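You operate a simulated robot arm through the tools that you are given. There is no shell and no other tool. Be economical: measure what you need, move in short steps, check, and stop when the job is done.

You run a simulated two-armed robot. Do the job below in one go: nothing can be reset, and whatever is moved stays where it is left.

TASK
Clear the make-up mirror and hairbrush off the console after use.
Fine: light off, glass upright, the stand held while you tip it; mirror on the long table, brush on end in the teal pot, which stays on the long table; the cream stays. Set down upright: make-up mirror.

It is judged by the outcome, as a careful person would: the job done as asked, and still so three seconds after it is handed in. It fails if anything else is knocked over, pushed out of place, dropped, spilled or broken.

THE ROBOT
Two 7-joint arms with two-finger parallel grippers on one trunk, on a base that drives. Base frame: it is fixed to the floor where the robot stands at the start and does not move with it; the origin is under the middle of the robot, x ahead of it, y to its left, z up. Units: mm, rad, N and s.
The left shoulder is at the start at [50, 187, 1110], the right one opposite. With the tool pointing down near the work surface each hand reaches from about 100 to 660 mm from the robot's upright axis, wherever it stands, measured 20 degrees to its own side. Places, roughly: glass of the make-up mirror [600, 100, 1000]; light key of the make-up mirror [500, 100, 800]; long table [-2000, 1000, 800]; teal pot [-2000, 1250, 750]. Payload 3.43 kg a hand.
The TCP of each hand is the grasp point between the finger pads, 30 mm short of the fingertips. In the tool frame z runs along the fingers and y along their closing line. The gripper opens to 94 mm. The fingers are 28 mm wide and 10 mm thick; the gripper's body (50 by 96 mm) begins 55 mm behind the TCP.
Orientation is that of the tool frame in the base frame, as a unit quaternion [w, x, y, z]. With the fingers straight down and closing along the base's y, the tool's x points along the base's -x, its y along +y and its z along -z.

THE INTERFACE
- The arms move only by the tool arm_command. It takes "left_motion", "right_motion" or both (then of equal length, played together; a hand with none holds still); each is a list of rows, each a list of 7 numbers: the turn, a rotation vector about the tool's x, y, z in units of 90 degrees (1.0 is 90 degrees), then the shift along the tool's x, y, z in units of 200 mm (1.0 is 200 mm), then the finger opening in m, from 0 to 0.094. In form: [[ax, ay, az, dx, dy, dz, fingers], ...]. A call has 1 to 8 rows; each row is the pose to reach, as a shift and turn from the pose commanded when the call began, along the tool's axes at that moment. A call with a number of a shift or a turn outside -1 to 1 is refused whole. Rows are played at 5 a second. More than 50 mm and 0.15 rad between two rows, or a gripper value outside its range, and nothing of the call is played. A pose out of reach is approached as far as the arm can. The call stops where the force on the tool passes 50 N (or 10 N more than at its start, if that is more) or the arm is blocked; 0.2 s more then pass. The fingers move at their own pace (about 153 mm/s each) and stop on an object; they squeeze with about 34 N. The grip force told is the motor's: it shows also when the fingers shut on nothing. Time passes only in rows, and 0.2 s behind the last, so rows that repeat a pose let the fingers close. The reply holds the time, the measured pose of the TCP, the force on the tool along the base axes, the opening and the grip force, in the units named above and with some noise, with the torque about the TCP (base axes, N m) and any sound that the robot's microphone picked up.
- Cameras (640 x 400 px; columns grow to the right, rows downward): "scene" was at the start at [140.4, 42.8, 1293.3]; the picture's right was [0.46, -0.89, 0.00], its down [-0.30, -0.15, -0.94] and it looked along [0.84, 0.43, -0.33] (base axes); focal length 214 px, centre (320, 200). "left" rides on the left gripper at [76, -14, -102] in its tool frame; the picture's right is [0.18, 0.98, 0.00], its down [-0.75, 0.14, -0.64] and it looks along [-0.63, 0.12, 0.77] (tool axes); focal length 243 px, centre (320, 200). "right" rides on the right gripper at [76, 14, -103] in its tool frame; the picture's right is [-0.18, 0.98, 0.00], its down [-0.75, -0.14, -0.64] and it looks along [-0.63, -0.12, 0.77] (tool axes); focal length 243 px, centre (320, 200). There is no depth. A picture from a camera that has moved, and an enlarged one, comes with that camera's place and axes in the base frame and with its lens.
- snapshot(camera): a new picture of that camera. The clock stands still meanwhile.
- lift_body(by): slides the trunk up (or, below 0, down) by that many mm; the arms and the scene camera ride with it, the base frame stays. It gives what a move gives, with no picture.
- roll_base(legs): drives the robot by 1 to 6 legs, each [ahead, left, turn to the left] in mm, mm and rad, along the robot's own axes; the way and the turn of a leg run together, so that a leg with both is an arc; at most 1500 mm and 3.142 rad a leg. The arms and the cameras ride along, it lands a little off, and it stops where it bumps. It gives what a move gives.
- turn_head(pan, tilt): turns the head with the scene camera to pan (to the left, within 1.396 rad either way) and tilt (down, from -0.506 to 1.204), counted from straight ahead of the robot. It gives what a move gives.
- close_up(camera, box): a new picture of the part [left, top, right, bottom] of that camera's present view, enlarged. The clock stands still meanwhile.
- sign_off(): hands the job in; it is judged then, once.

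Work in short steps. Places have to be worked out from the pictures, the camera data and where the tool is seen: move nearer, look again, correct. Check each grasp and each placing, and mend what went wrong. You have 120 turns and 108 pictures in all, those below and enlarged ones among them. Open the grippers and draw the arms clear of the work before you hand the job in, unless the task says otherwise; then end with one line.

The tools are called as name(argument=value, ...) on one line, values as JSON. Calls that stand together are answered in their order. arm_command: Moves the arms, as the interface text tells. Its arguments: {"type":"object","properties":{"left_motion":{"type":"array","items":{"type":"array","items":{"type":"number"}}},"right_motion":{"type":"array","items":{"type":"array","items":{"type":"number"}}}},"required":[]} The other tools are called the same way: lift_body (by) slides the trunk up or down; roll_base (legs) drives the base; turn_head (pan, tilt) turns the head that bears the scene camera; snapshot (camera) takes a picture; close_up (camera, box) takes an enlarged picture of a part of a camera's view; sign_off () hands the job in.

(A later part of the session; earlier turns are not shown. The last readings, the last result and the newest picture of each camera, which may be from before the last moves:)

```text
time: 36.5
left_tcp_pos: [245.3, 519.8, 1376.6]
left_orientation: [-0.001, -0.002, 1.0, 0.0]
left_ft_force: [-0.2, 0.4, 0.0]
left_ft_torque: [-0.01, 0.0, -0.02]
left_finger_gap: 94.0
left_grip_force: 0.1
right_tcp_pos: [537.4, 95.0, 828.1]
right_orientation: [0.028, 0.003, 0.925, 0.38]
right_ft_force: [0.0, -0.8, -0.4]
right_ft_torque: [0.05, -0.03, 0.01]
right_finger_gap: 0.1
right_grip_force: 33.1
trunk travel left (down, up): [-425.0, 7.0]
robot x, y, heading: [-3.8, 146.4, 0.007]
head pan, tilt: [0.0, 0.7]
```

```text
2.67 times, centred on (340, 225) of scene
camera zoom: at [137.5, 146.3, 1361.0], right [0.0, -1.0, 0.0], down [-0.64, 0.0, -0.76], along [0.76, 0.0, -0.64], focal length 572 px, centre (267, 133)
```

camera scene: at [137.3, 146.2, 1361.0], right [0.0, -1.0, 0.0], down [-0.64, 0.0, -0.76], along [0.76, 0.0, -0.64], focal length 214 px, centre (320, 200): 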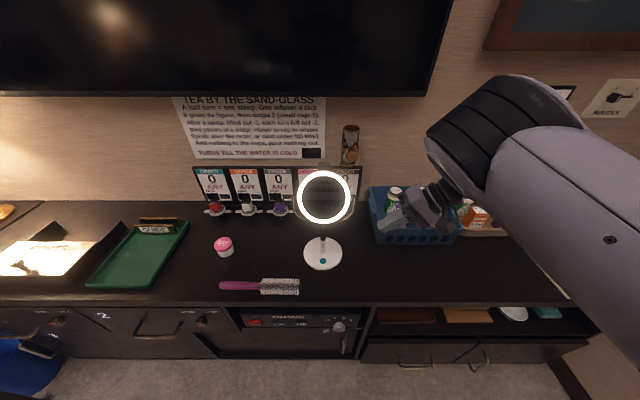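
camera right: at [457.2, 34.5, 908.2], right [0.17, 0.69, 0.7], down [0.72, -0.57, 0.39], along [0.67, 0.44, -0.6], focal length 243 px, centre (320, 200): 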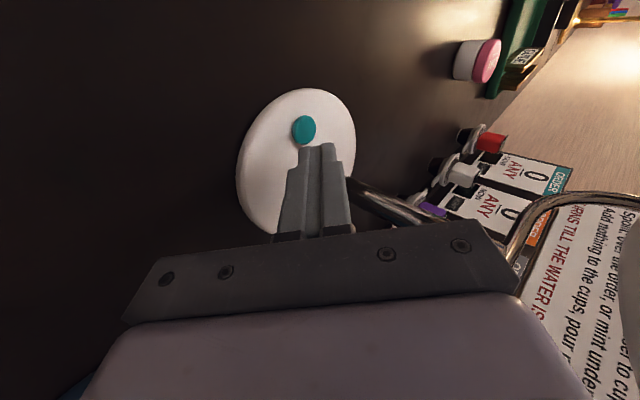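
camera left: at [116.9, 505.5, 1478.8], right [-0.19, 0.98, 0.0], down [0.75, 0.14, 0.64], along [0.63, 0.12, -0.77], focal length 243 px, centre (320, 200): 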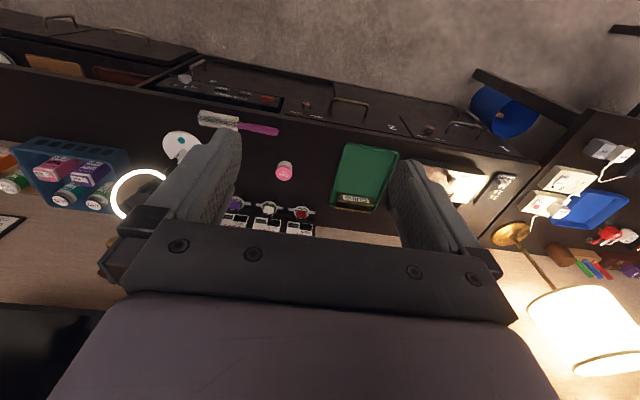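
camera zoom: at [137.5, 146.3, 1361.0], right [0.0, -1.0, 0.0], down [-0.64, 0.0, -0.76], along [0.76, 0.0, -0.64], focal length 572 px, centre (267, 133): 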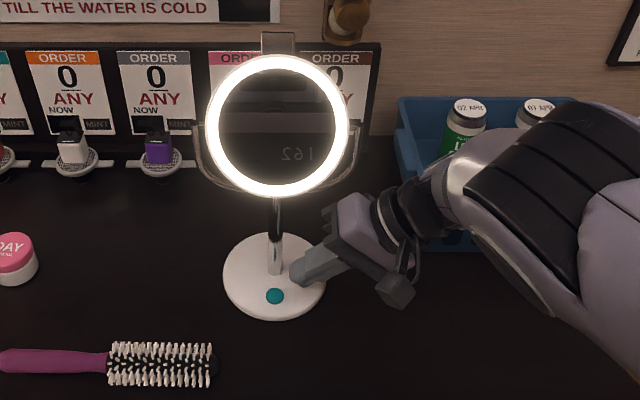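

The fingertips line up with the key. I close in 34 mm, then press in 2 mm steps.

arm_command(right_motion=[[0, 0, 0, 0.0, 0, 0.08, 0.0], [0, 0, 0, 0, 0, 0.15, 0.0], [0, 0, 0, 0, 0, 0.17, 0.0]])

snapshot(camera="right")

```text
time: 37.3
left_tcp_pos: [244.1, 519.6, 1376.9]
left_orientation: [0.001, -0.002, 1.0, -0.001]
left_ft_force: [-0.3, -0.3, 0.1]
left_ft_torque: [-0.05, 0.02, 0.0]
left_finger_gap: 94.1
left_grip_force: 0.0
right_tcp_pos: [542.1, 117.9, 806.3]
right_orientation: [0.03, 0.005, 0.925, 0.38]
right_ft_force: [0.8, -0.7, -0.3]
right_ft_torque: [0.0, -0.02, 0.0]
right_finger_gap: 0.1
right_grip_force: 32.8
trunk travel left (down, up): [-425.0, 7.0]
robot x, y, heading: [-7.7, 146.5, 0.004]
head pan, tilt: [0.0, 0.7]
```

```text
80 pictures are left
camera right: at [461.2, 58.2, 885.9], right [0.17, 0.69, 0.7], down [0.72, -0.57, 0.4], along [0.68, 0.43, -0.59], focal length 243 px, centre (320, 200)
```

right: 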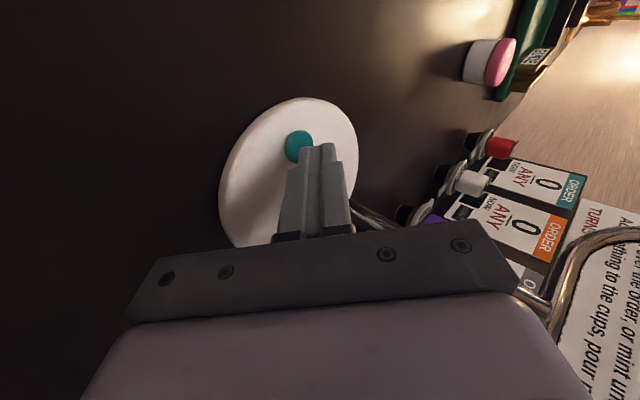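

The lowest corner of the tips is now about 10 mm above and 5 mm short of the key centre. I shift and press straight down in small steps.

arm_command(right_motion=[[0, 0, 0, 0.01, 0.0035, 0.0315, 0.0], [0, 0, 0, 0.01, -0.011, 0.046, 0.0], [0, 0, 0, 0.01, -0.018, 0.053, 0.0], [0, 0, 0, 0.01, -0.025, 0.06, 0.0]])

close_up(camera="scene", box=[240, 150, 440, 300])

```text
time: 38.3
left_tcp_pos: [244.5, 519.6, 1376.3]
left_orientation: [0.0, -0.001, 1.0, 0.0]
left_ft_force: [-0.3, 0.1, 0.1]
left_ft_torque: [-0.01, -0.01, 0.01]
left_finger_gap: 93.8
left_grip_force: 0.1
right_tcp_pos: [544.2, 120.3, 796.3]
right_orientation: [0.032, 0.006, 0.925, 0.378]
right_ft_force: [1.6, 1.7, 2.8]
right_ft_torque: [0.08, -0.04, -0.1]
right_finger_gap: 0.1
right_grip_force: 33.1
trunk travel left (down, up): [-425.0, 7.0]
robot x, y, heading: [-5.7, 142.9, 0.005]
head pan, tilt: [0.0, 0.7]
heard: click
```

```text
2.67 times, centred on (340, 225) of scene
camera zoom: at [137.2, 146.4, 1361.1], right [0.0, -1.0, 0.0], down [-0.64, 0.0, -0.76], along [0.76, 0.0, -0.64], focal length 572 px, centre (267, 133)
```

zoom: 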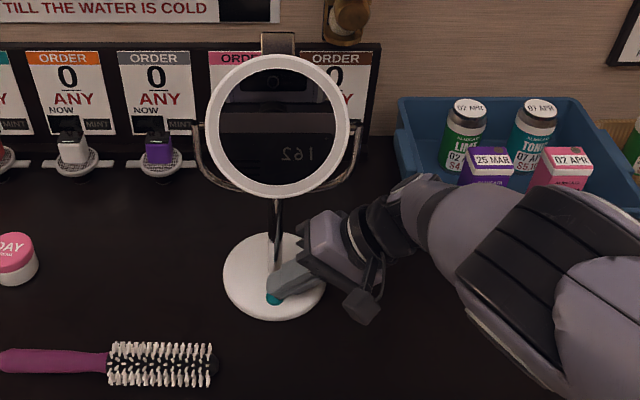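

Click, and the light is off. I lift the right hand off and back along its axis while the left hand begins turning toward a front‑left approach to the stem.

arm_command(right_motion=[[0, 0, 0, 0, 0.04, -0.04, 0.0], [0, 0, 0, 0, 0.06, -0.15, 0.0], [0, 0, 0, 0, 0.06, -0.3, 0.0], [0, 0, 0, 0, 0.06, -0.5, 0.0], [0, 0, 0, 0, 0.06, -0.7, 0.0], [0, 0, 0, 0, 0.06, -0.9, 0.0]], left_motion=[[0.026, -0.063, 0.045, -0.05, -0.05, 0.125, 0.094], [0.052, -0.126, 0.09, -0.1, -0.1, 0.25, 0.094], [0.078, -0.189, 0.136, -0.15, -0.15, 0.375, 0.094], [0.104, -0.252, 0.181, -0.2, -0.2, 0.5, 0.094], [0.13, -0.315, 0.226, -0.25, -0.25, 0.625, 0.094], [0.157, -0.378, 0.272, -0.3, -0.3, 0.75, 0.094]])

snapshot(camera="scene")

```text
time: 39.7
left_tcp_pos: [304.2, 457.9, 1226.5]
left_orientation: [0.292, 0.207, 0.926, -0.12]
left_ft_force: [0.5, 0.0, 0.2]
left_ft_torque: [0.0, 0.0, -0.01]
left_finger_gap: 94.1
left_grip_force: 0.1
right_tcp_pos: [526.6, 9.0, 927.6]
right_orientation: [0.022, 0.003, 0.924, 0.382]
right_ft_force: [-0.4, 0.4, -0.4]
right_ft_torque: [0.0, 0.02, 0.02]
right_finger_gap: 0.0
right_grip_force: 32.4
trunk travel left (down, up): [-425.0, 7.0]
robot x, y, heading: [-5.5, 145.1, 0.003]
head pan, tilt: [0.0, 0.7]
```

```text
78 pictures are left
camera scene: at [137.7, 146.5, 1361.0], right [0.0, -1.0, 0.0], down [-0.64, 0.0, -0.76], along [0.76, 0.0, -0.64], focal length 214 px, centre (320, 200)
```

scene: 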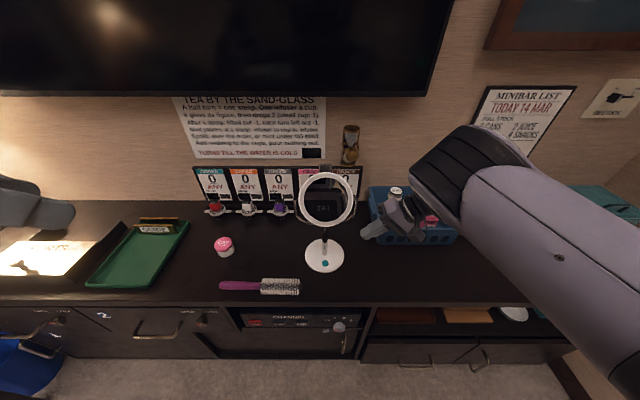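

All quiet. I complete the left hand's turn while descending diagonally toward the mirror.

arm_command(left_motion=[[0.02, -0.05, 0.036, -0.01, -0.03, 0.16, 0.094], [0.04, -0.1, 0.072, -0.02, -0.07, 0.32, 0.094], [0.06, -0.15, 0.108, -0.03, -0.1, 0.48, 0.094], [0.08, -0.2, 0.144, -0.04, -0.14, 0.64, 0.094], [0.104, -0.252, 0.181, -0.05, -0.17, 0.8, 0.094], [0.104, -0.252, 0.181, -0.064, -0.203, 0.946, 0.094]])

snapshot(camera="left")

```text
time: 41.1
left_tcp_pos: [387.3, 355.0, 1088.1]
left_orientation: [0.46, 0.331, 0.802, -0.191]
left_ft_force: [-0.8, 0.2, -0.5]
left_ft_torque: [0.04, 0.02, 0.01]
left_finger_gap: 93.9
left_grip_force: 0.0
right_tcp_pos: [528.5, 8.0, 928.6]
right_orientation: [0.024, 0.004, 0.924, 0.382]
right_ft_force: [1.3, -0.4, 0.4]
right_ft_torque: [-0.02, -0.02, 0.05]
right_finger_gap: 0.0
right_grip_force: 33.0
trunk travel left (down, up): [-425.0, 7.0]
robot x, y, heading: [-6.6, 145.4, 0.008]
head pan, tilt: [0.0, 0.7]
```

```text
77 pictures are left
camera left: at [288.8, 435.9, 1071.8], right [0.63, 0.76, -0.16], down [-0.03, 0.23, 0.97], along [0.78, -0.61, 0.16], focal length 243 px, centre (320, 200)
```

left: 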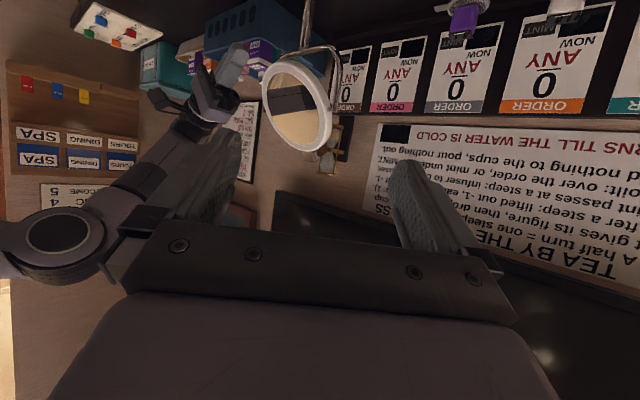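

Orientation is as designed. Next I descend to a point roughly 175 mm short of the stem along the tool axis and look.

arm_command(left_motion=[[0, 0, 0, 0.08, -0.02, 0.16, 0.094], [0, 0, 0, 0.16, -0.04, 0.32, 0.094], [0, 0, 0, 0.24, -0.07, 0.48, 0.094], [0, 0, 0, 0.31, -0.1, 0.64, 0.094], [0, 0, 0, 0.338, -0.12, 0.8, 0.094], [0, 0, 0, 0.338, -0.12, 0.95, 0.094]])

snapshot(camera="left")

snapshot(camera="scene")

```text
time: 42.5
left_tcp_pos: [447.2, 305.2, 1042.1]
left_orientation: [0.46, 0.331, 0.802, -0.19]
left_ft_force: [0.0, -0.5, 0.0]
left_ft_torque: [-0.03, 0.0, 0.01]
left_finger_gap: 94.0
left_grip_force: 0.0
left hand out of reach, approached as far as the arm can: row 2, 3, 4, 5, 6
right_tcp_pos: [527.0, 8.2, 929.1]
right_orientation: [0.025, 0.004, 0.924, 0.382]
right_ft_force: [-0.1, 0.2, 0.1]
right_ft_torque: [-0.02, -0.01, -0.01]
right_finger_gap: 0.0
right_grip_force: 33.2
trunk travel left (down, up): [-425.0, 7.0]
robot x, y, heading: [-3.3, 142.0, 0.004]
head pan, tilt: [0.0, 0.7]
```

```text
76 pictures are left
camera left: at [349.5, 386.0, 1027.3], right [0.63, 0.76, -0.16], down [-0.02, 0.22, 0.97], along [0.78, -0.61, 0.16], focal length 243 px, centre (320, 200)
```

left: 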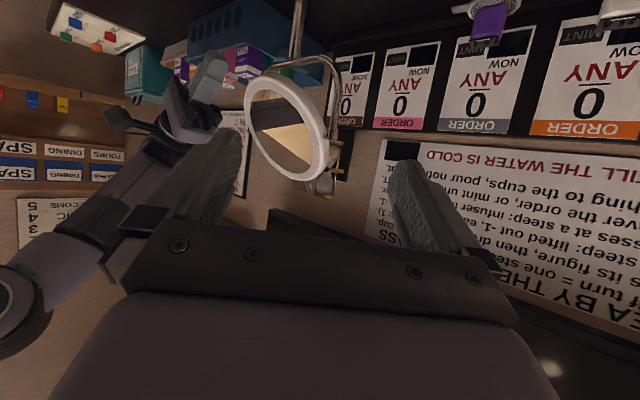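

```text
75 pictures are left
camera scene: at [136.5, 147.0, 1361.1], right [0.0, -1.0, 0.0], down [-0.64, 0.0, -0.77], along [0.77, 0.0, -0.64], focal length 214 px, centre (320, 200)
```

scene: 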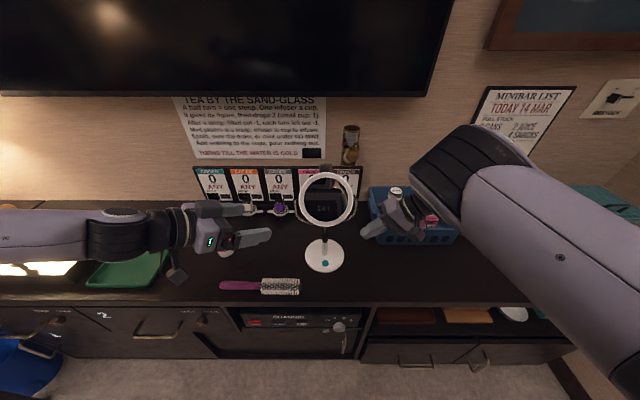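

The left arm tops out here, being a bit high. I raise the right hand 100 mm in exchange and then lower the trunk 110 mm.

arm_command(right_motion=[[0, 0, 0, 0, 0.12, -0.12, 0.0], [0, 0, 0, 0, 0.24, -0.24, 0.0], [0, 0, 0, 0, 0.35, -0.35, 0.0]])

lift_body(by=-110)

snapshot(camera="left")

```text
time: 43.3
left_tcp_pos: [448.2, 305.0, 1041.7]
left_orientation: [0.459, 0.332, 0.801, -0.191]
left_ft_force: [0.8, -0.8, 1.1]
left_ft_torque: [0.0, -0.01, 0.01]
left_finger_gap: 94.1
left_grip_force: 0.1
right_tcp_pos: [521.8, 2.0, 1020.6]
right_orientation: [0.021, 0.017, 0.923, 0.384]
right_ft_force: [0.1, -0.5, 0.1]
right_ft_torque: [0.01, 0.01, -0.02]
right_finger_gap: 0.0
right_grip_force: 32.4
trunk travel left (down, up): [-425.0, 7.0]
robot x, y, heading: [-5.0, 145.9, 0.001]
head pan, tilt: [0.0, 0.7]
```

```text
time: 44.7
left_tcp_pos: [448.2, 304.1, 932.3]
left_orientation: [0.461, 0.331, 0.801, -0.191]
left_ft_force: [0.0, 0.9, -0.4]
left_ft_torque: [-0.06, -0.01, 0.01]
left_finger_gap: 94.3
left_grip_force: 0.1
right_tcp_pos: [524.4, 3.5, 914.9]
right_orientation: [0.025, 0.014, 0.921, 0.388]
right_ft_force: [0.0, -0.2, 0.9]
right_ft_torque: [0.01, 0.01, 0.01]
right_finger_gap: 0.1
right_grip_force: 33.0
trunk travel left (down, up): [-315.0, 117.0]
robot x, y, heading: [-3.0, 147.8, 0.002]
head pan, tilt: [0.0, 0.7]
```

```text
74 pictures are left
camera left: at [349.7, 385.6, 917.2], right [0.63, 0.76, -0.16], down [-0.02, 0.22, 0.97], along [0.78, -0.61, 0.16], focal length 243 px, centre (320, 200)
```

left: 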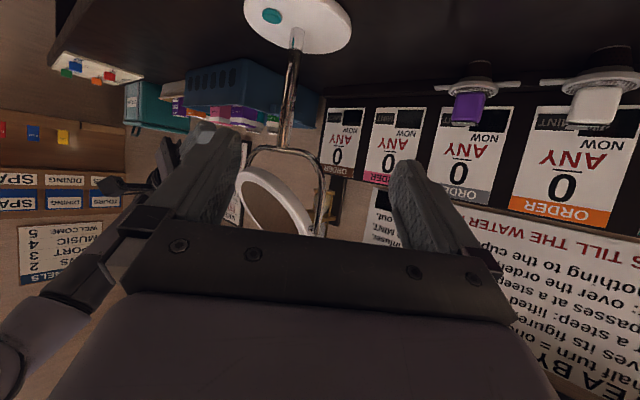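

Good view: stem at about (570, 140), chrome rod from z≈790 to the yoke at ≈909. I move the left hand to a pre-grasp 110 mm short of the stem, aimed at z≈850.

arm_command(left_motion=[[0, 0, 0, -0.06, -0.06, 0.18, 0.094], [0, 0, 0, -0.11, -0.11, 0.36, 0.094], [0, 0, 0, -0.154, -0.149, 0.53, 0.094]])

snapshot(camera="left")

```text
time: 45.5
left_tcp_pos: [500.6, 217.8, 947.3]
left_orientation: [0.456, 0.332, 0.804, -0.189]
left_ft_force: [0.0, -0.4, 0.9]
left_ft_torque: [0.0, 0.0, -0.02]
left_finger_gap: 94.1
left_grip_force: 0.1
left hand out of reach, approached as far as the arm can: row 1, 2, 3
right_tcp_pos: [525.0, 4.3, 916.1]
right_orientation: [0.026, 0.013, 0.921, 0.387]
right_ft_force: [0.1, 0.8, 0.2]
right_ft_torque: [0.0, -0.01, -0.01]
right_finger_gap: 0.0
right_grip_force: 33.4
trunk travel left (down, up): [-315.0, 117.0]
robot x, y, heading: [-6.0, 145.8, 0.003]
head pan, tilt: [0.0, 0.7]
```

```text
73 pictures are left
camera left: at [402.2, 299.8, 933.8], right [0.63, 0.76, -0.16], down [-0.02, 0.22, 0.98], along [0.78, -0.61, 0.15], focal length 243 px, centre (320, 200)
```

left: 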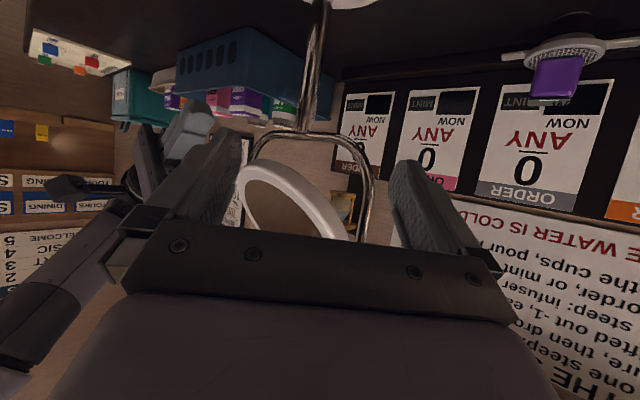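

Laterally on the line, but 42 mm high because of the arm's limit; I let the trunk take that up.

lift_body(by=-50)

arm_command(left_motion=[[0, 0, 0, 0, -0.03, 0.1, 0.094], [0, 0, 0, 0, -0.05, 0.2, 0.094]])

snapshot(camera="left")

close_up(camera="scene", box=[220, 130, 440, 300])

```text
time: 46.5
left_tcp_pos: [499.8, 220.2, 896.6]
left_orientation: [0.456, 0.332, 0.803, -0.189]
left_ft_force: [-0.4, -0.1, 0.5]
left_ft_torque: [0.0, -0.01, 0.01]
left_finger_gap: 94.2
left_grip_force: 0.0
right_tcp_pos: [524.6, 2.9, 869.0]
right_orientation: [0.027, 0.015, 0.921, 0.388]
right_ft_force: [-0.8, -0.2, 1.1]
right_ft_torque: [-0.02, 0.01, -0.02]
right_finger_gap: 0.0
right_grip_force: 33.1
trunk travel left (down, up): [-265.0, 167.0]
robot x, y, heading: [-1.0, 144.1, 0.002]
head pan, tilt: [0.0, 0.7]
```

```text
time: 47.0
left_tcp_pos: [506.7, 207.9, 896.3]
left_orientation: [0.455, 0.332, 0.805, -0.188]
left_ft_force: [-0.5, -0.4, 1.0]
left_ft_torque: [0.03, -0.05, -0.01]
left_finger_gap: 94.0
left_grip_force: 0.1
left hand out of reach, approached as far as the arm can: row 1, 2
right_tcp_pos: [525.6, 3.5, 869.0]
right_orientation: [0.027, 0.014, 0.921, 0.388]
right_ft_force: [-0.3, -0.1, 0.2]
right_ft_torque: [0.03, 0.0, 0.03]
right_finger_gap: 0.0
right_grip_force: 32.8
trunk travel left (down, up): [-265.0, 167.0]
robot x, y, heading: [-4.3, 148.4, 0.004]
head pan, tilt: [0.0, 0.7]
```

```text
72 pictures are left
camera left: at [408.0, 289.5, 883.1], right [0.63, 0.76, -0.16], down [-0.01, 0.21, 0.98], along [0.78, -0.61, 0.14], focal length 243 px, centre (320, 200)
```

left: 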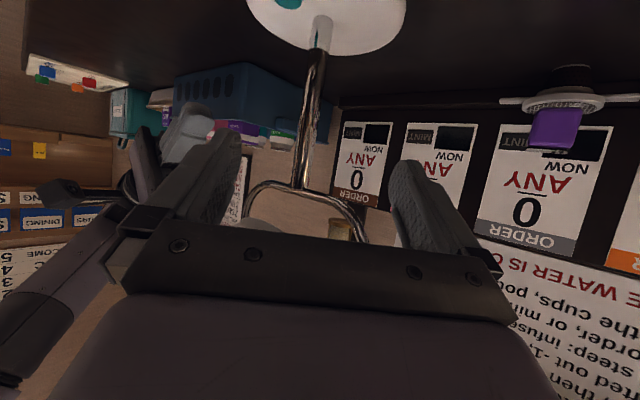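

```text
2.35 times, centred on (330, 215) of scene
camera zoom: at [137.3, 146.2, 1201.0], right [0.0, -1.0, 0.0], down [-0.64, 0.0, -0.76], along [0.76, 0.0, -0.64], focal length 505 px, centre (296, 165)
```

zoom: 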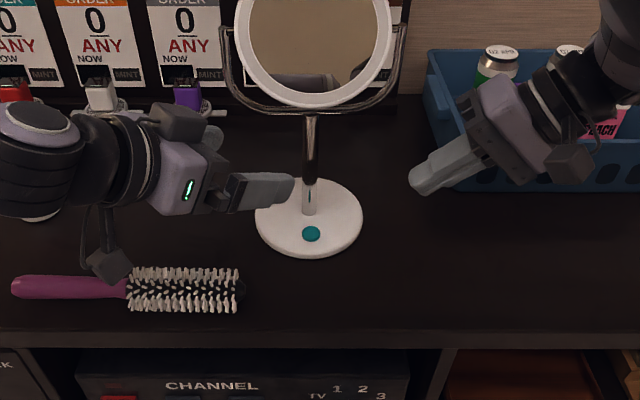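

The left wrist is at its limit, so I will carry it the last 93 mm with trunk and base instead. First the right hand is drawn well back and up out of the basket's way.

arm_command(right_motion=[[0, 0, 0, 0.1, 0.1, -0.15, 0.0], [0, 0, 0, 0.2, 0.2, -0.3, 0.0], [0, 0, 0, 0.3, 0.3, -0.45, 0.0], [0, 0, 0, 0.4, 0.4, -0.6, 0.0], [0, 0, 0, 0.5, 0.5, -0.75, 0.0]])

lift_body(by=-46)

snapshot(camera="scene")

```text
time: 48.0
left_tcp_pos: [506.8, 208.4, 895.4]
left_orientation: [0.455, 0.332, 0.805, -0.188]
left_ft_force: [-0.3, 0.3, -0.2]
left_ft_torque: [-0.03, 0.0, 0.01]
left_finger_gap: 94.2
left_grip_force: 0.1
right_tcp_pos: [438.0, -36.3, 902.5]
right_orientation: [-0.061, 0.065, 0.913, 0.398]
right_ft_force: [-0.2, -0.9, -0.6]
right_ft_torque: [-0.04, -0.02, 0.0]
right_finger_gap: 0.3
right_grip_force: 32.8
right hand out of reach, approached as far as the arm can: row 1, 2, 3, 4
trunk travel left (down, up): [-265.0, 167.0]
robot x, y, heading: [-8.5, 147.0, 0.005]
head pan, tilt: [0.0, 0.7]
stopped in row 4 (right hand): the arm was blocked; the commanded pose is now the measured one
```

```text
time: 48.9
left_tcp_pos: [507.5, 208.7, 849.1]
left_orientation: [0.455, 0.332, 0.805, -0.188]
left_ft_force: [-0.3, -0.3, 0.1]
left_ft_torque: [-0.01, 0.03, 0.0]
left_finger_gap: 93.9
left_grip_force: 0.0
right_tcp_pos: [438.9, -36.3, 857.8]
right_orientation: [-0.062, 0.064, 0.913, 0.398]
right_ft_force: [0.2, -0.6, -0.2]
right_ft_torque: [-0.03, 0.0, 0.0]
right_finger_gap: 0.0
right_grip_force: 32.5
trunk travel left (down, up): [-219.0, 213.0]
robot x, y, heading: [-6.1, 144.0, 0.003]
head pan, tilt: [0.0, 0.7]
```

```text
70 pictures are left
camera scene: at [137.1, 146.3, 1155.0], right [0.0, -1.0, 0.0], down [-0.64, 0.0, -0.77], along [0.77, 0.0, -0.64], focal length 214 px, centre (320, 200)
```

scene: 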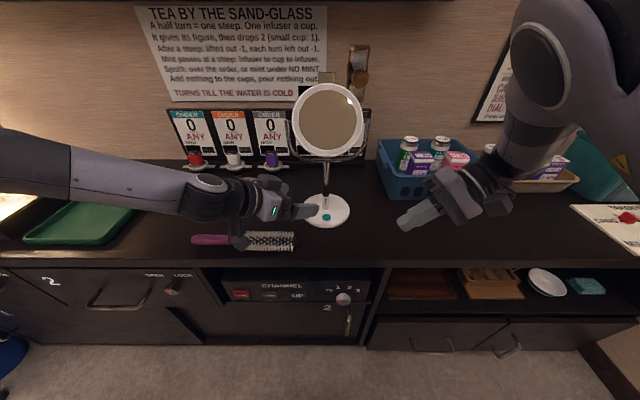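

Both hands clear. I drive 62 mm ahead and 66 mm right so the open left jaw slides round the stem.

roll_base(legs=[[62, -66, 0]])

snapshot(camera="left")

snapshot(camera="scene")

```text
time: 50.0
left_tcp_pos: [569.0, 144.5, 849.5]
left_orientation: [0.455, 0.332, 0.805, -0.188]
left_ft_force: [0.3, -0.3, -0.9]
left_ft_torque: [0.0, 0.04, -0.04]
left_finger_gap: 94.1
left_grip_force: 0.1
right_tcp_pos: [501.1, -100.1, 858.2]
right_orientation: [-0.062, 0.064, 0.913, 0.399]
right_ft_force: [-0.2, 0.7, 0.2]
right_ft_torque: [0.01, 0.01, -0.03]
right_finger_gap: 0.0
right_grip_force: 32.9
trunk travel left (down, up): [-219.0, 213.0]
robot x, y, heading: [57.7, 81.8, 0.004]
head pan, tilt: [0.0, 0.7]
```

```text
69 pictures are left
camera left: at [470.2, 225.5, 837.1], right [0.63, 0.76, -0.16], down [-0.01, 0.21, 0.98], along [0.78, -0.61, 0.14], focal length 243 px, centre (320, 200)
```

left: 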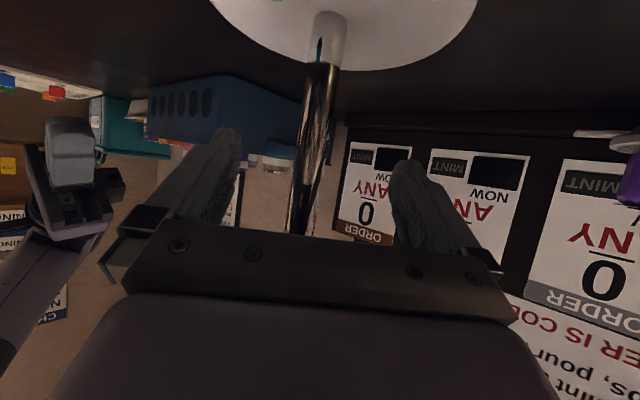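

```text
68 pictures are left
camera scene: at [199.8, 82.0, 1155.0], right [0.0, -1.0, 0.0], down [-0.64, 0.0, -0.76], along [0.76, 0.0, -0.64], focal length 214 px, centre (320, 200)
```

scene: 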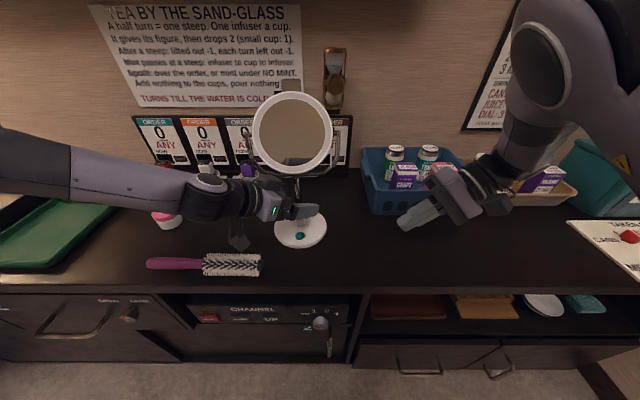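

The stem sits between the pads. I close the left gripper on it.

arm_command(left_motion=[[0, 0, 0, 0, -0.012, 0, 0.05], [0, 0, 0, 0, -0.012, 0, 0.02], [0, 0, 0, 0, -0.012, 0, 0.0], [0, 0, 0, 0, -0.012, 0, 0.0], [0, 0, 0, 0, -0.012, 0, 0.0]])

snapshot(camera="left")

close_up(camera="scene", box=[200, 70, 400, 260])

```text
time: 51.2
left_tcp_pos: [566.3, 142.7, 851.3]
left_orientation: [0.455, 0.332, 0.805, -0.188]
left_ft_force: [-2.8, -1.7, 1.7]
left_ft_torque: [0.01, 0.05, -0.02]
left_finger_gap: 18.5
left_grip_force: 33.7
right_tcp_pos: [500.0, -100.0, 859.2]
right_orientation: [-0.062, 0.064, 0.913, 0.398]
right_ft_force: [0.3, 0.0, 0.1]
right_ft_torque: [0.0, 0.03, -0.01]
right_finger_gap: 0.0
right_grip_force: 32.1
trunk travel left (down, up): [-219.0, 213.0]
robot x, y, heading: [59.4, 84.7, 0.001]
head pan, tilt: [0.0, 0.7]
```

```text
67 pictures are left
camera left: at [468.0, 224.1, 837.4], right [0.63, 0.76, -0.16], down [-0.01, 0.21, 0.98], along [0.78, -0.61, 0.14], focal length 243 px, centre (320, 200)
```

left: 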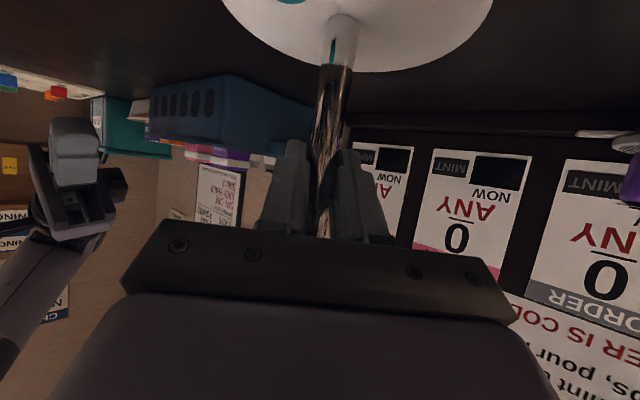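

```text
2.11 times, centred on (300, 165) of scene
camera zoom: at [199.3, 82.1, 1155.1], right [0.0, -1.0, 0.0], down [-0.64, 0.0, -0.77], along [0.77, 0.0, -0.64], focal length 452 px, centre (362, 274)
```

zoom: 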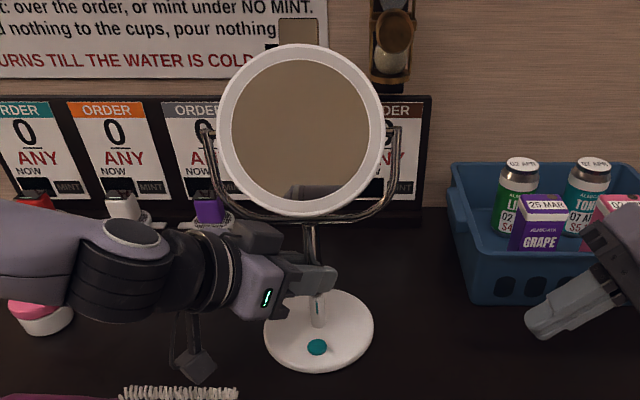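

Gripped: 18.5 mm stem, held firmly. The glass measures as tipped back about 37°, bottom rim near (526, 138, 949). I bring the right hand up, fingers pointing left‑forward, in front of the lower rim.

arm_command(right_motion=[[-0.047, -0.053, 0.012, 0.06, 0.13, 0.01, 0.0], [-0.094, -0.107, 0.025, 0.12, 0.26, 0.02, 0.0], [-0.142, -0.161, 0.037, 0.18, 0.39, 0.04, 0.0], [-0.189, -0.215, 0.05, 0.24, 0.52, 0.05, 0.0], [-0.237, -0.268, 0.062, 0.3, 0.65, 0.07, 0.0], [-0.284, -0.322, 0.075, 0.33, 0.767, 0.08, 0.0]])

snapshot(camera="scene")

```text
time: 52.0
left_tcp_pos: [567.4, 142.5, 849.8]
left_orientation: [0.455, 0.333, 0.805, -0.188]
left_ft_force: [-1.2, 0.4, 1.0]
left_ft_torque: [0.06, 0.02, -0.01]
left_finger_gap: 18.2
left_grip_force: 34.0
right_tcp_pos: [472.6, -99.1, 855.9]
right_orientation: [-0.015, 0.208, 0.849, 0.485]
right_ft_force: [0.0, 0.9, 0.4]
right_ft_torque: [0.03, 0.04, -0.03]
right_finger_gap: 0.1
right_grip_force: 32.7
right hand out of reach, approached as far as the arm can: row 2, 3, 4
trunk travel left (down, up): [-219.0, 213.0]
robot x, y, heading: [54.4, 79.2, 0.003]
head pan, tilt: [0.0, 0.7]
stopped in row 4 (right hand): the arm was blocked; the commanded pose is now the measured one
```

```text
65 pictures are left
camera scene: at [199.5, 82.3, 1155.0], right [0.0, -1.0, 0.0], down [-0.64, 0.0, -0.77], along [0.77, 0.0, -0.64], focal length 214 px, centre (320, 200)
```

scene: 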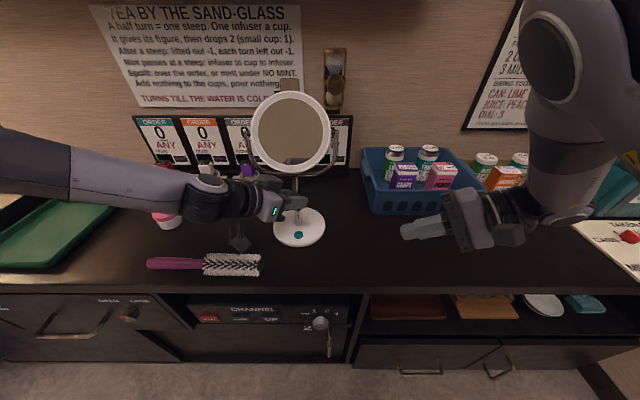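

The hand now points left (0.18, 0.83, −0.53), which is good enough. It jams when near the body, so I keep this attitude and go outward, left and up.

arm_command(right_motion=[[0, 0, 0, -0.1, 0.1, 0.05, 0.0], [0, 0, 0, -0.1, 0.2, 0.1, 0.0], [0, 0, 0, -0.06, 0.32, 0.12, 0.0], [0, 0, 0, -0.013, 0.45, 0.127, 0.0]])

```text
time: 53.2
left_tcp_pos: [567.2, 145.0, 849.3]
left_orientation: [0.453, 0.333, 0.805, -0.188]
left_ft_force: [-0.7, -0.1, 1.0]
left_ft_torque: [0.01, -0.03, 0.0]
left_finger_gap: 18.1
left_grip_force: 33.8
right_tcp_pos: [516.4, -87.8, 871.3]
right_orientation: [-0.057, 0.26, 0.832, 0.487]
right_ft_force: [0.1, 0.2, 0.5]
right_ft_torque: [-0.02, 0.0, 0.02]
right_finger_gap: 0.1
right_grip_force: 33.3
right hand out of reach, approached as far as the arm can: row 3, 4
trunk travel left (down, up): [-219.0, 213.0]
robot x, y, heading: [58.5, 84.9, -0.0]
head pan, tilt: [0.0, 0.7]
stopped in row 4 (right hand): the arm was blocked; the commanded pose is now the measured one
```

Both arms are cramped because the robot stands too close (wrists only ~350 mm from the shoulders). I release the stem, back off along the left hand's axis, and will re-grasp with the arms more extended.

arm_command(left_motion=[[0, 0, 0, 0, 0, 0, 0.05], [0, 0, 0, 0, 0, 0, 0.094], [0, 0, 0, 0, 0, 0, 0.094], [0, 0, 0, 0, 0, 0, 0.094]])

roll_base(legs=[[-100, 100, 0], [-30, -35, 0]])

snapshot(camera="scene")

snapshot(camera="left")

```text
time: 54.2
left_tcp_pos: [567.3, 144.0, 850.5]
left_orientation: [0.454, 0.331, 0.806, -0.187]
left_ft_force: [0.2, 0.1, 0.1]
left_ft_torque: [0.02, 0.03, -0.01]
left_finger_gap: 93.8
left_grip_force: 0.1
right_tcp_pos: [516.4, -87.2, 871.1]
right_orientation: [-0.057, 0.261, 0.832, 0.487]
right_ft_force: [0.3, -0.9, -0.2]
right_ft_torque: [0.03, 0.01, 0.05]
right_finger_gap: 0.0
right_grip_force: 32.8
trunk travel left (down, up): [-219.0, 213.0]
robot x, y, heading: [56.9, 79.1, 0.003]
head pan, tilt: [0.0, 0.7]
```

```text
time: 56.0
left_tcp_pos: [437.9, 204.8, 851.0]
left_orientation: [0.453, 0.333, 0.805, -0.188]
left_ft_force: [0.4, 0.2, -1.0]
left_ft_torque: [0.05, 0.0, 0.04]
left_finger_gap: 94.1
left_grip_force: 0.0
right_tcp_pos: [387.4, -26.6, 870.7]
right_orientation: [-0.056, 0.26, 0.832, 0.487]
right_ft_force: [-0.9, 0.6, 0.3]
right_ft_torque: [0.02, -0.03, 0.03]
right_finger_gap: 0.0
right_grip_force: 32.7
trunk travel left (down, up): [-219.0, 213.0]
robot x, y, heading: [-74.3, 144.8, -0.001]
head pan, tilt: [0.0, 0.7]
```

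```text
64 pictures are left
camera scene: at [70.4, 144.2, 1155.1], right [0.0, -1.0, 0.0], down [-0.64, 0.0, -0.77], along [0.77, 0.0, -0.64], focal length 214 px, centre (320, 200)
```

scene: 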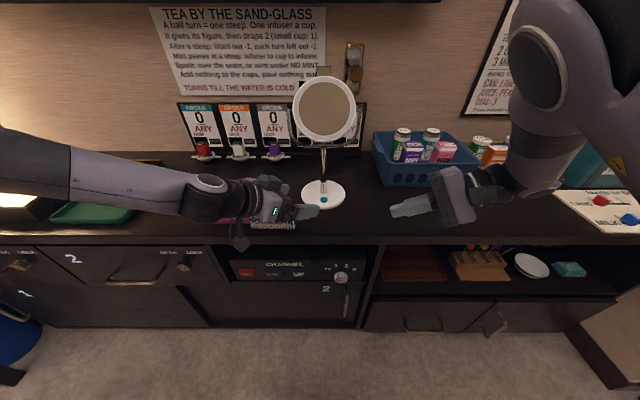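

```text
63 pictures are left
camera left: at [339.4, 286.1, 837.4], right [0.63, 0.76, -0.16], down [-0.01, 0.21, 0.98], along [0.78, -0.61, 0.14], focal length 243 px, centre (320, 200)
```

left: 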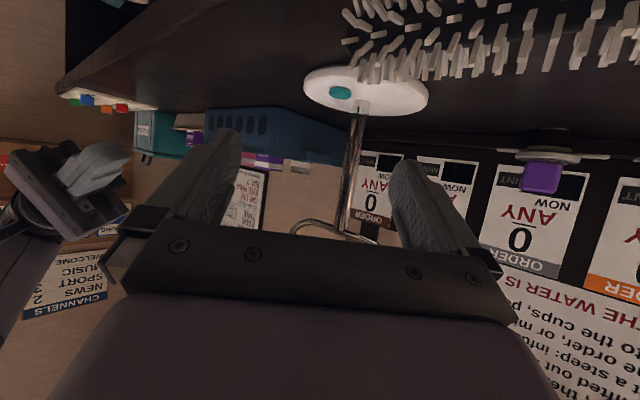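

Mirror undisturbed. I extend the left arm to the approach line first, at about (500, 210, 850).

arm_command(left_motion=[[0, 0, 0, -0.05, 0.12, 0.09, 0.094], [0, 0, 0, -0.102, 0.237, 0.174, 0.094]])

```text
time: 56.6
left_tcp_pos: [487.6, 227.4, 859.3]
left_orientation: [0.454, 0.332, 0.805, -0.188]
left_ft_force: [0.8, 0.5, -0.2]
left_ft_torque: [0.02, 0.04, 0.01]
left_finger_gap: 93.9
left_grip_force: 0.0
left hand out of reach, approached as far as the arm can: row 1, 2
right_tcp_pos: [386.9, -25.9, 870.8]
right_orientation: [-0.057, 0.26, 0.832, 0.487]
right_ft_force: [-0.1, 0.9, 0.1]
right_ft_torque: [-0.02, -0.01, 0.02]
right_finger_gap: 0.0
right_grip_force: 33.0
trunk travel left (down, up): [-219.0, 213.0]
robot x, y, heading: [-74.1, 141.9, 0.004]
head pan, tilt: [0.0, 0.7]
```

Close enough to the line; it tends to ride a little outward. I continue in along the axis toward the stem.

arm_command(left_motion=[[0, 0, 0, -0.065, -0.005, 0.135, 0.094], [0, 0, 0, -0.13, -0.01, 0.27, 0.094], [0, 0, 0, -0.195, -0.015, 0.405, 0.094], [0, 0, 0, -0.26, -0.018, 0.54, 0.094]])

snapshot(camera="left")

```text
time: 57.6
left_tcp_pos: [498.8, 220.3, 888.4]
left_orientation: [0.454, 0.333, 0.804, -0.188]
left_ft_force: [0.2, 0.2, 0.1]
left_ft_torque: [-0.03, 0.0, -0.02]
left_finger_gap: 94.0
left_grip_force: 0.0
left hand out of reach, approached as far as the arm can: row 1, 2, 3, 4
right_tcp_pos: [388.2, -25.4, 871.4]
right_orientation: [-0.057, 0.261, 0.831, 0.488]
right_ft_force: [-0.2, 0.0, 0.0]
right_ft_torque: [0.02, -0.01, 0.0]
right_finger_gap: 0.0
right_grip_force: 33.1
trunk travel left (down, up): [-219.0, 213.0]
robot x, y, heading: [-72.5, 145.9, 0.005]
head pan, tilt: [0.0, 0.7]
```

```text
62 pictures are left
camera left: at [400.6, 302.0, 874.9], right [0.63, 0.76, -0.16], down [-0.01, 0.21, 0.98], along [0.78, -0.61, 0.14], focal length 243 px, centre (320, 200)
```

left: 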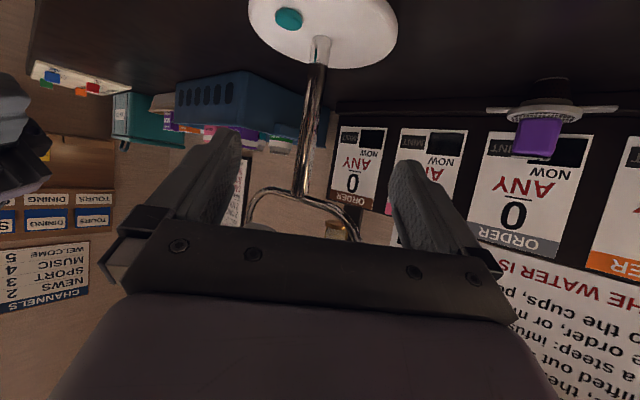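

The wrist orientation is what limits it. I level the fingers (about 28° up) in place and see whether the arm frees up.

arm_command(left_motion=[[0, -0.08, 0, 0, 0, -0.05, 0.094], [0, -0.16, 0, 0, 0, -0.05, 0.094], [0, -0.24, 0, 0, 0, -0.05, 0.094], [0, -0.31, 0, 0, 0, -0.05, 0.094]])

snapshot(camera="scene")

```text
time: 58.6
left_tcp_pos: [479.2, 247.1, 1031.9]
left_orientation: [0.614, 0.287, 0.689, -0.256]
left_ft_force: [0.0, -1.1, -0.5]
left_ft_torque: [0.0, 0.01, -0.02]
left_finger_gap: 94.0
left_grip_force: 0.2
left hand out of reach, approached as far as the arm can: row 1, 2, 3, 4
right_tcp_pos: [387.2, -26.7, 869.8]
right_orientation: [-0.056, 0.261, 0.831, 0.487]
right_ft_force: [0.2, 0.2, 0.1]
right_ft_torque: [0.01, 0.01, 0.0]
right_finger_gap: 0.0
right_grip_force: 33.2
trunk travel left (down, up): [-219.0, 213.0]
robot x, y, heading: [-74.1, 143.4, 0.003]
head pan, tilt: [0.0, 0.7]
```

```text
61 pictures are left
camera scene: at [70.7, 144.2, 1155.0], right [0.0, -1.0, 0.0], down [-0.64, 0.0, -0.76], along [0.76, 0.0, -0.64], focal length 214 px, centre (320, 200)
```

scene: 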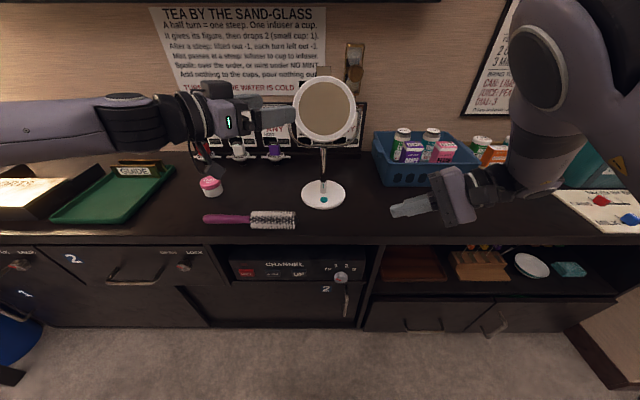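

Levelling made it worse, so the arm wants a steeper hand. I pitch to 45° down and descend at the same spot.

arm_command(left_motion=[[0, 0.08, 0, 0.11, -0.01, 0.01, 0.094], [0, 0.16, 0, 0.22, -0.02, 0.02, 0.094], [0, 0.24, 0, 0.33, -0.03, 0.03, 0.094], [0, 0.32, 0, 0.44, -0.04, 0.04, 0.094], [0, 0.4, 0, 0.55, -0.05, 0.06, 0.094], [0, 0.48, 0, 0.656, -0.057, 0.07, 0.094]])

snapshot(camera="scene")

```text
time: 60.0
left_tcp_pos: [468.0, 243.8, 894.0]
left_orientation: [0.317, 0.36, 0.867, -0.133]
left_ft_force: [0.0, -0.1, 0.3]
left_ft_torque: [-0.01, -0.03, -0.02]
left_finger_gap: 94.1
left_grip_force: 0.0
left hand out of reach, approached as far as the arm can: row 4
right_tcp_pos: [387.0, -25.4, 870.7]
right_orientation: [-0.056, 0.261, 0.831, 0.487]
right_ft_force: [-0.3, -0.5, -0.1]
right_ft_torque: [0.02, 0.01, 0.0]
right_finger_gap: 0.1
right_grip_force: 33.0
trunk travel left (down, up): [-219.0, 213.0]
robot x, y, heading: [-73.6, 144.9, -0.0]
head pan, tilt: [0.0, 0.7]
```

```text
60 pictures are left
camera scene: at [70.7, 144.4, 1155.0], right [0.0, -1.0, 0.0], down [-0.64, 0.0, -0.76], along [0.76, 0.0, -0.64], focal length 214 px, centre (320, 200)
```

scene: 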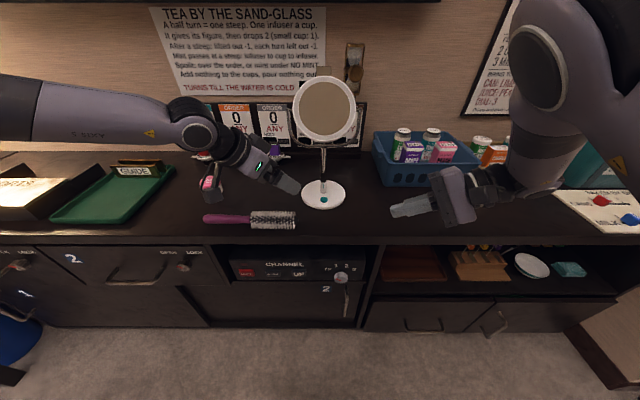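

It reached this pose. I move to a pre-grasp about 90 mm short of the stem, aimed at z≈815 to keep the hand below the glass.

arm_command(left_motion=[[0, 0, 0, -0.1, 0, 0.11, 0.094], [0, 0, 0, -0.2, 0, 0.22, 0.094], [0, 0, 0, -0.3, 0, 0.32, 0.094]])

snapshot(camera="left")

close_up(camera="scene", box=[220, 60, 420, 240])

```text
time: 60.8
left_tcp_pos: [478.5, 234.1, 895.4]
left_orientation: [0.318, 0.36, 0.867, -0.132]
left_ft_force: [-1.1, -0.3, -0.3]
left_ft_torque: [0.0, 0.01, -0.01]
left_finger_gap: 93.9
left_grip_force: 0.1
left hand out of reach, approached as far as the arm can: row 1, 2, 3
right_tcp_pos: [387.3, -26.2, 870.9]
right_orientation: [-0.057, 0.26, 0.832, 0.488]
right_ft_force: [-0.2, -0.8, -0.2]
right_ft_torque: [-0.02, -0.01, 0.01]
right_finger_gap: 0.0
right_grip_force: 33.2
trunk travel left (down, up): [-219.0, 213.0]
robot x, y, heading: [-71.0, 142.5, 0.001]
head pan, tilt: [0.0, 0.7]
```

```text
59 pictures are left
camera left: at [383.0, 313.9, 923.9], right [0.6, 0.79, -0.12], down [0.21, -0.01, 0.98], along [0.77, -0.61, -0.18], focal length 243 px, centre (320, 200)
```

left: 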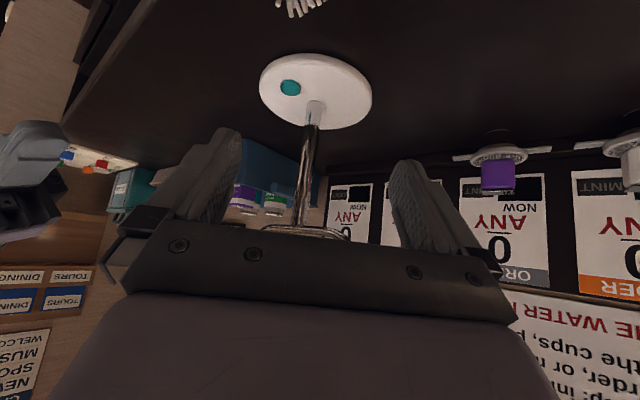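

```text
2.22 times, centred on (320, 150) of scene
camera zoom: at [70.5, 144.4, 1155.0], right [0.0, -1.0, 0.0], down [-0.64, 0.0, -0.77], along [0.77, 0.0, -0.64], focal length 477 px, centre (320, 311)
```

zoom: 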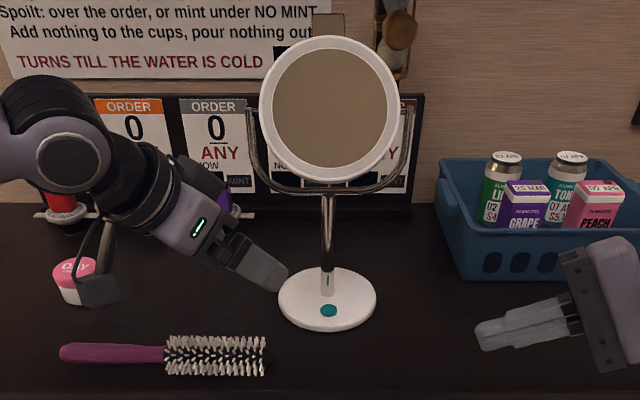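

Still a wrist limit crossing inward. A straight-ahead tilted grip with the mirror on the left arm's own side should be natural. I lift the left hand back and turn it to point forward, 40° down.

arm_command(left_motion=[[-0.06, -0.017, -0.059, -0.035, -0.012, -0.13, 0.094], [-0.12, -0.034, -0.118, -0.07, -0.024, -0.26, 0.094], [-0.18, -0.051, -0.177, -0.105, -0.036, -0.4, 0.094], [-0.24, -0.069, -0.236, -0.14, -0.048, -0.53, 0.094], [-0.3, -0.086, -0.295, -0.18, -0.06, -0.67, 0.094], [-0.357, -0.103, -0.353, -0.215, -0.073, -0.8, 0.094]])

turn_head(pan=0.3, tilt=0.7)

snapshot(camera="scene")

```text
time: 62.2
left_tcp_pos: [421.7, 274.2, 1043.5]
left_orientation: [0.424, -0.001, 0.906, 0.001]
left_ft_force: [-0.2, -0.4, 0.8]
left_ft_torque: [-0.01, -0.01, -0.01]
left_finger_gap: 93.8
left_grip_force: 0.1
right_tcp_pos: [387.3, -25.3, 871.5]
right_orientation: [-0.057, 0.261, 0.831, 0.488]
right_ft_force: [-0.7, 0.4, -0.2]
right_ft_torque: [-0.01, 0.03, 0.01]
right_finger_gap: 0.2
right_grip_force: 33.0
trunk travel left (down, up): [-219.0, 213.0]
robot x, y, heading: [-73.8, 143.4, -0.0]
head pan, tilt: [0.0, 0.7]
```

```text
time: 63.0
left_tcp_pos: [422.8, 275.6, 1044.0]
left_orientation: [0.423, 0.0, 0.906, 0.001]
left_ft_force: [0.3, -0.4, -1.3]
left_ft_torque: [-0.01, -0.02, 0.02]
left_finger_gap: 93.7
left_grip_force: 0.0
right_tcp_pos: [385.9, -26.2, 870.9]
right_orientation: [-0.057, 0.26, 0.831, 0.487]
right_ft_force: [-0.2, -0.3, -0.4]
right_ft_torque: [-0.01, -0.01, 0.05]
right_finger_gap: 0.0
right_grip_force: 33.0
trunk travel left (down, up): [-219.0, 213.0]
robot x, y, heading: [-69.7, 144.9, 0.004]
head pan, tilt: [0.3, 0.7]
```

```text
57 pictures are left
camera scene: at [66.7, 169.4, 1155.0], right [0.3, -0.95, 0.0], down [-0.62, -0.19, -0.76], along [0.73, 0.23, -0.64], focal length 214 px, centre (320, 200)
```

scene: 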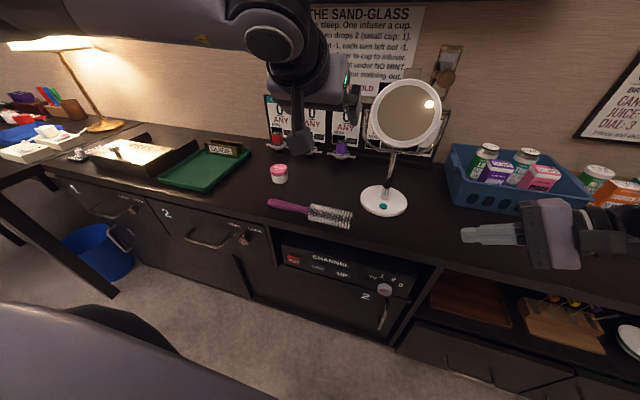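

The left arm takes this freely. I drive 105 mm right so the mirror lies on the left arm's side.

roll_base(legs=[[0, -105, 0]])

arm_command(left_motion=[[0, 0, 0, 0.12, -0.05, 0.1, 0.094], [0, 0, 0, 0.24, -0.1, 0.25, 0.094], [0, 0, 0, 0.33, -0.15, 0.4, 0.094], [0, 0, 0, 0.36, -0.15, 0.56, 0.094], [0, 0, 0, 0.36, -0.15, 0.72, 0.094]])

snapshot(camera="left")

```text
time: 64.2
left_tcp_pos: [420.8, 171.0, 1043.6]
left_orientation: [0.424, 0.0, 0.906, 0.001]
left_ft_force: [0.5, 0.1, -0.2]
left_ft_torque: [-0.01, -0.05, -0.04]
left_finger_gap: 94.4
left_grip_force: 0.0
right_tcp_pos: [386.7, -128.9, 871.7]
right_orientation: [-0.058, 0.26, 0.831, 0.488]
right_ft_force: [0.2, -0.3, 0.2]
right_ft_torque: [0.0, 0.0, 0.03]
right_finger_gap: 0.1
right_grip_force: 33.3
trunk travel left (down, up): [-219.0, 213.0]
robot x, y, heading: [-70.8, 39.1, -0.0]
head pan, tilt: [0.3, 0.7]
```

```text
time: 65.4
left_tcp_pos: [466.6, 180.1, 908.5]
left_orientation: [0.423, 0.0, 0.906, 0.0]
left_ft_force: [-1.1, 0.1, 0.0]
left_ft_torque: [-0.01, -0.02, -0.02]
left_finger_gap: 94.0
left_grip_force: 0.1
left hand out of reach, approached as far as the arm can: row 2, 3, 4, 5
right_tcp_pos: [387.2, -129.4, 870.7]
right_orientation: [-0.057, 0.26, 0.832, 0.487]
right_ft_force: [0.9, 0.5, -0.5]
right_ft_torque: [0.01, -0.02, 0.01]
right_finger_gap: 0.1
right_grip_force: 32.8
trunk travel left (down, up): [-219.0, 213.0]
robot x, y, heading: [-73.3, 40.3, 0.006]
head pan, tilt: [0.3, 0.7]
```

```text
56 pictures are left
camera left: at [341.5, 167.6, 914.9], right [-0.12, 0.98, -0.14], down [-0.01, 0.14, 0.99], along [0.99, 0.12, -0.01], focal length 243 px, centre (320, 200)
```

left: 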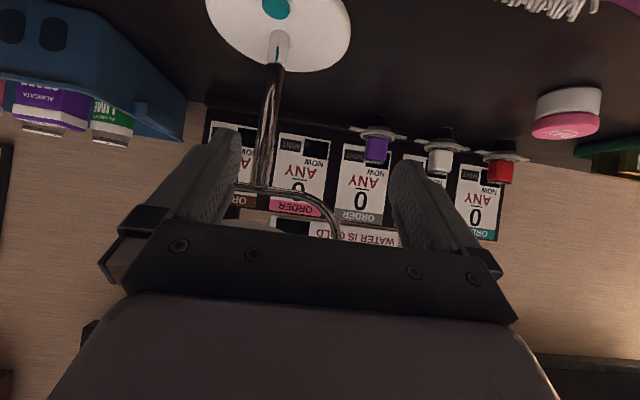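

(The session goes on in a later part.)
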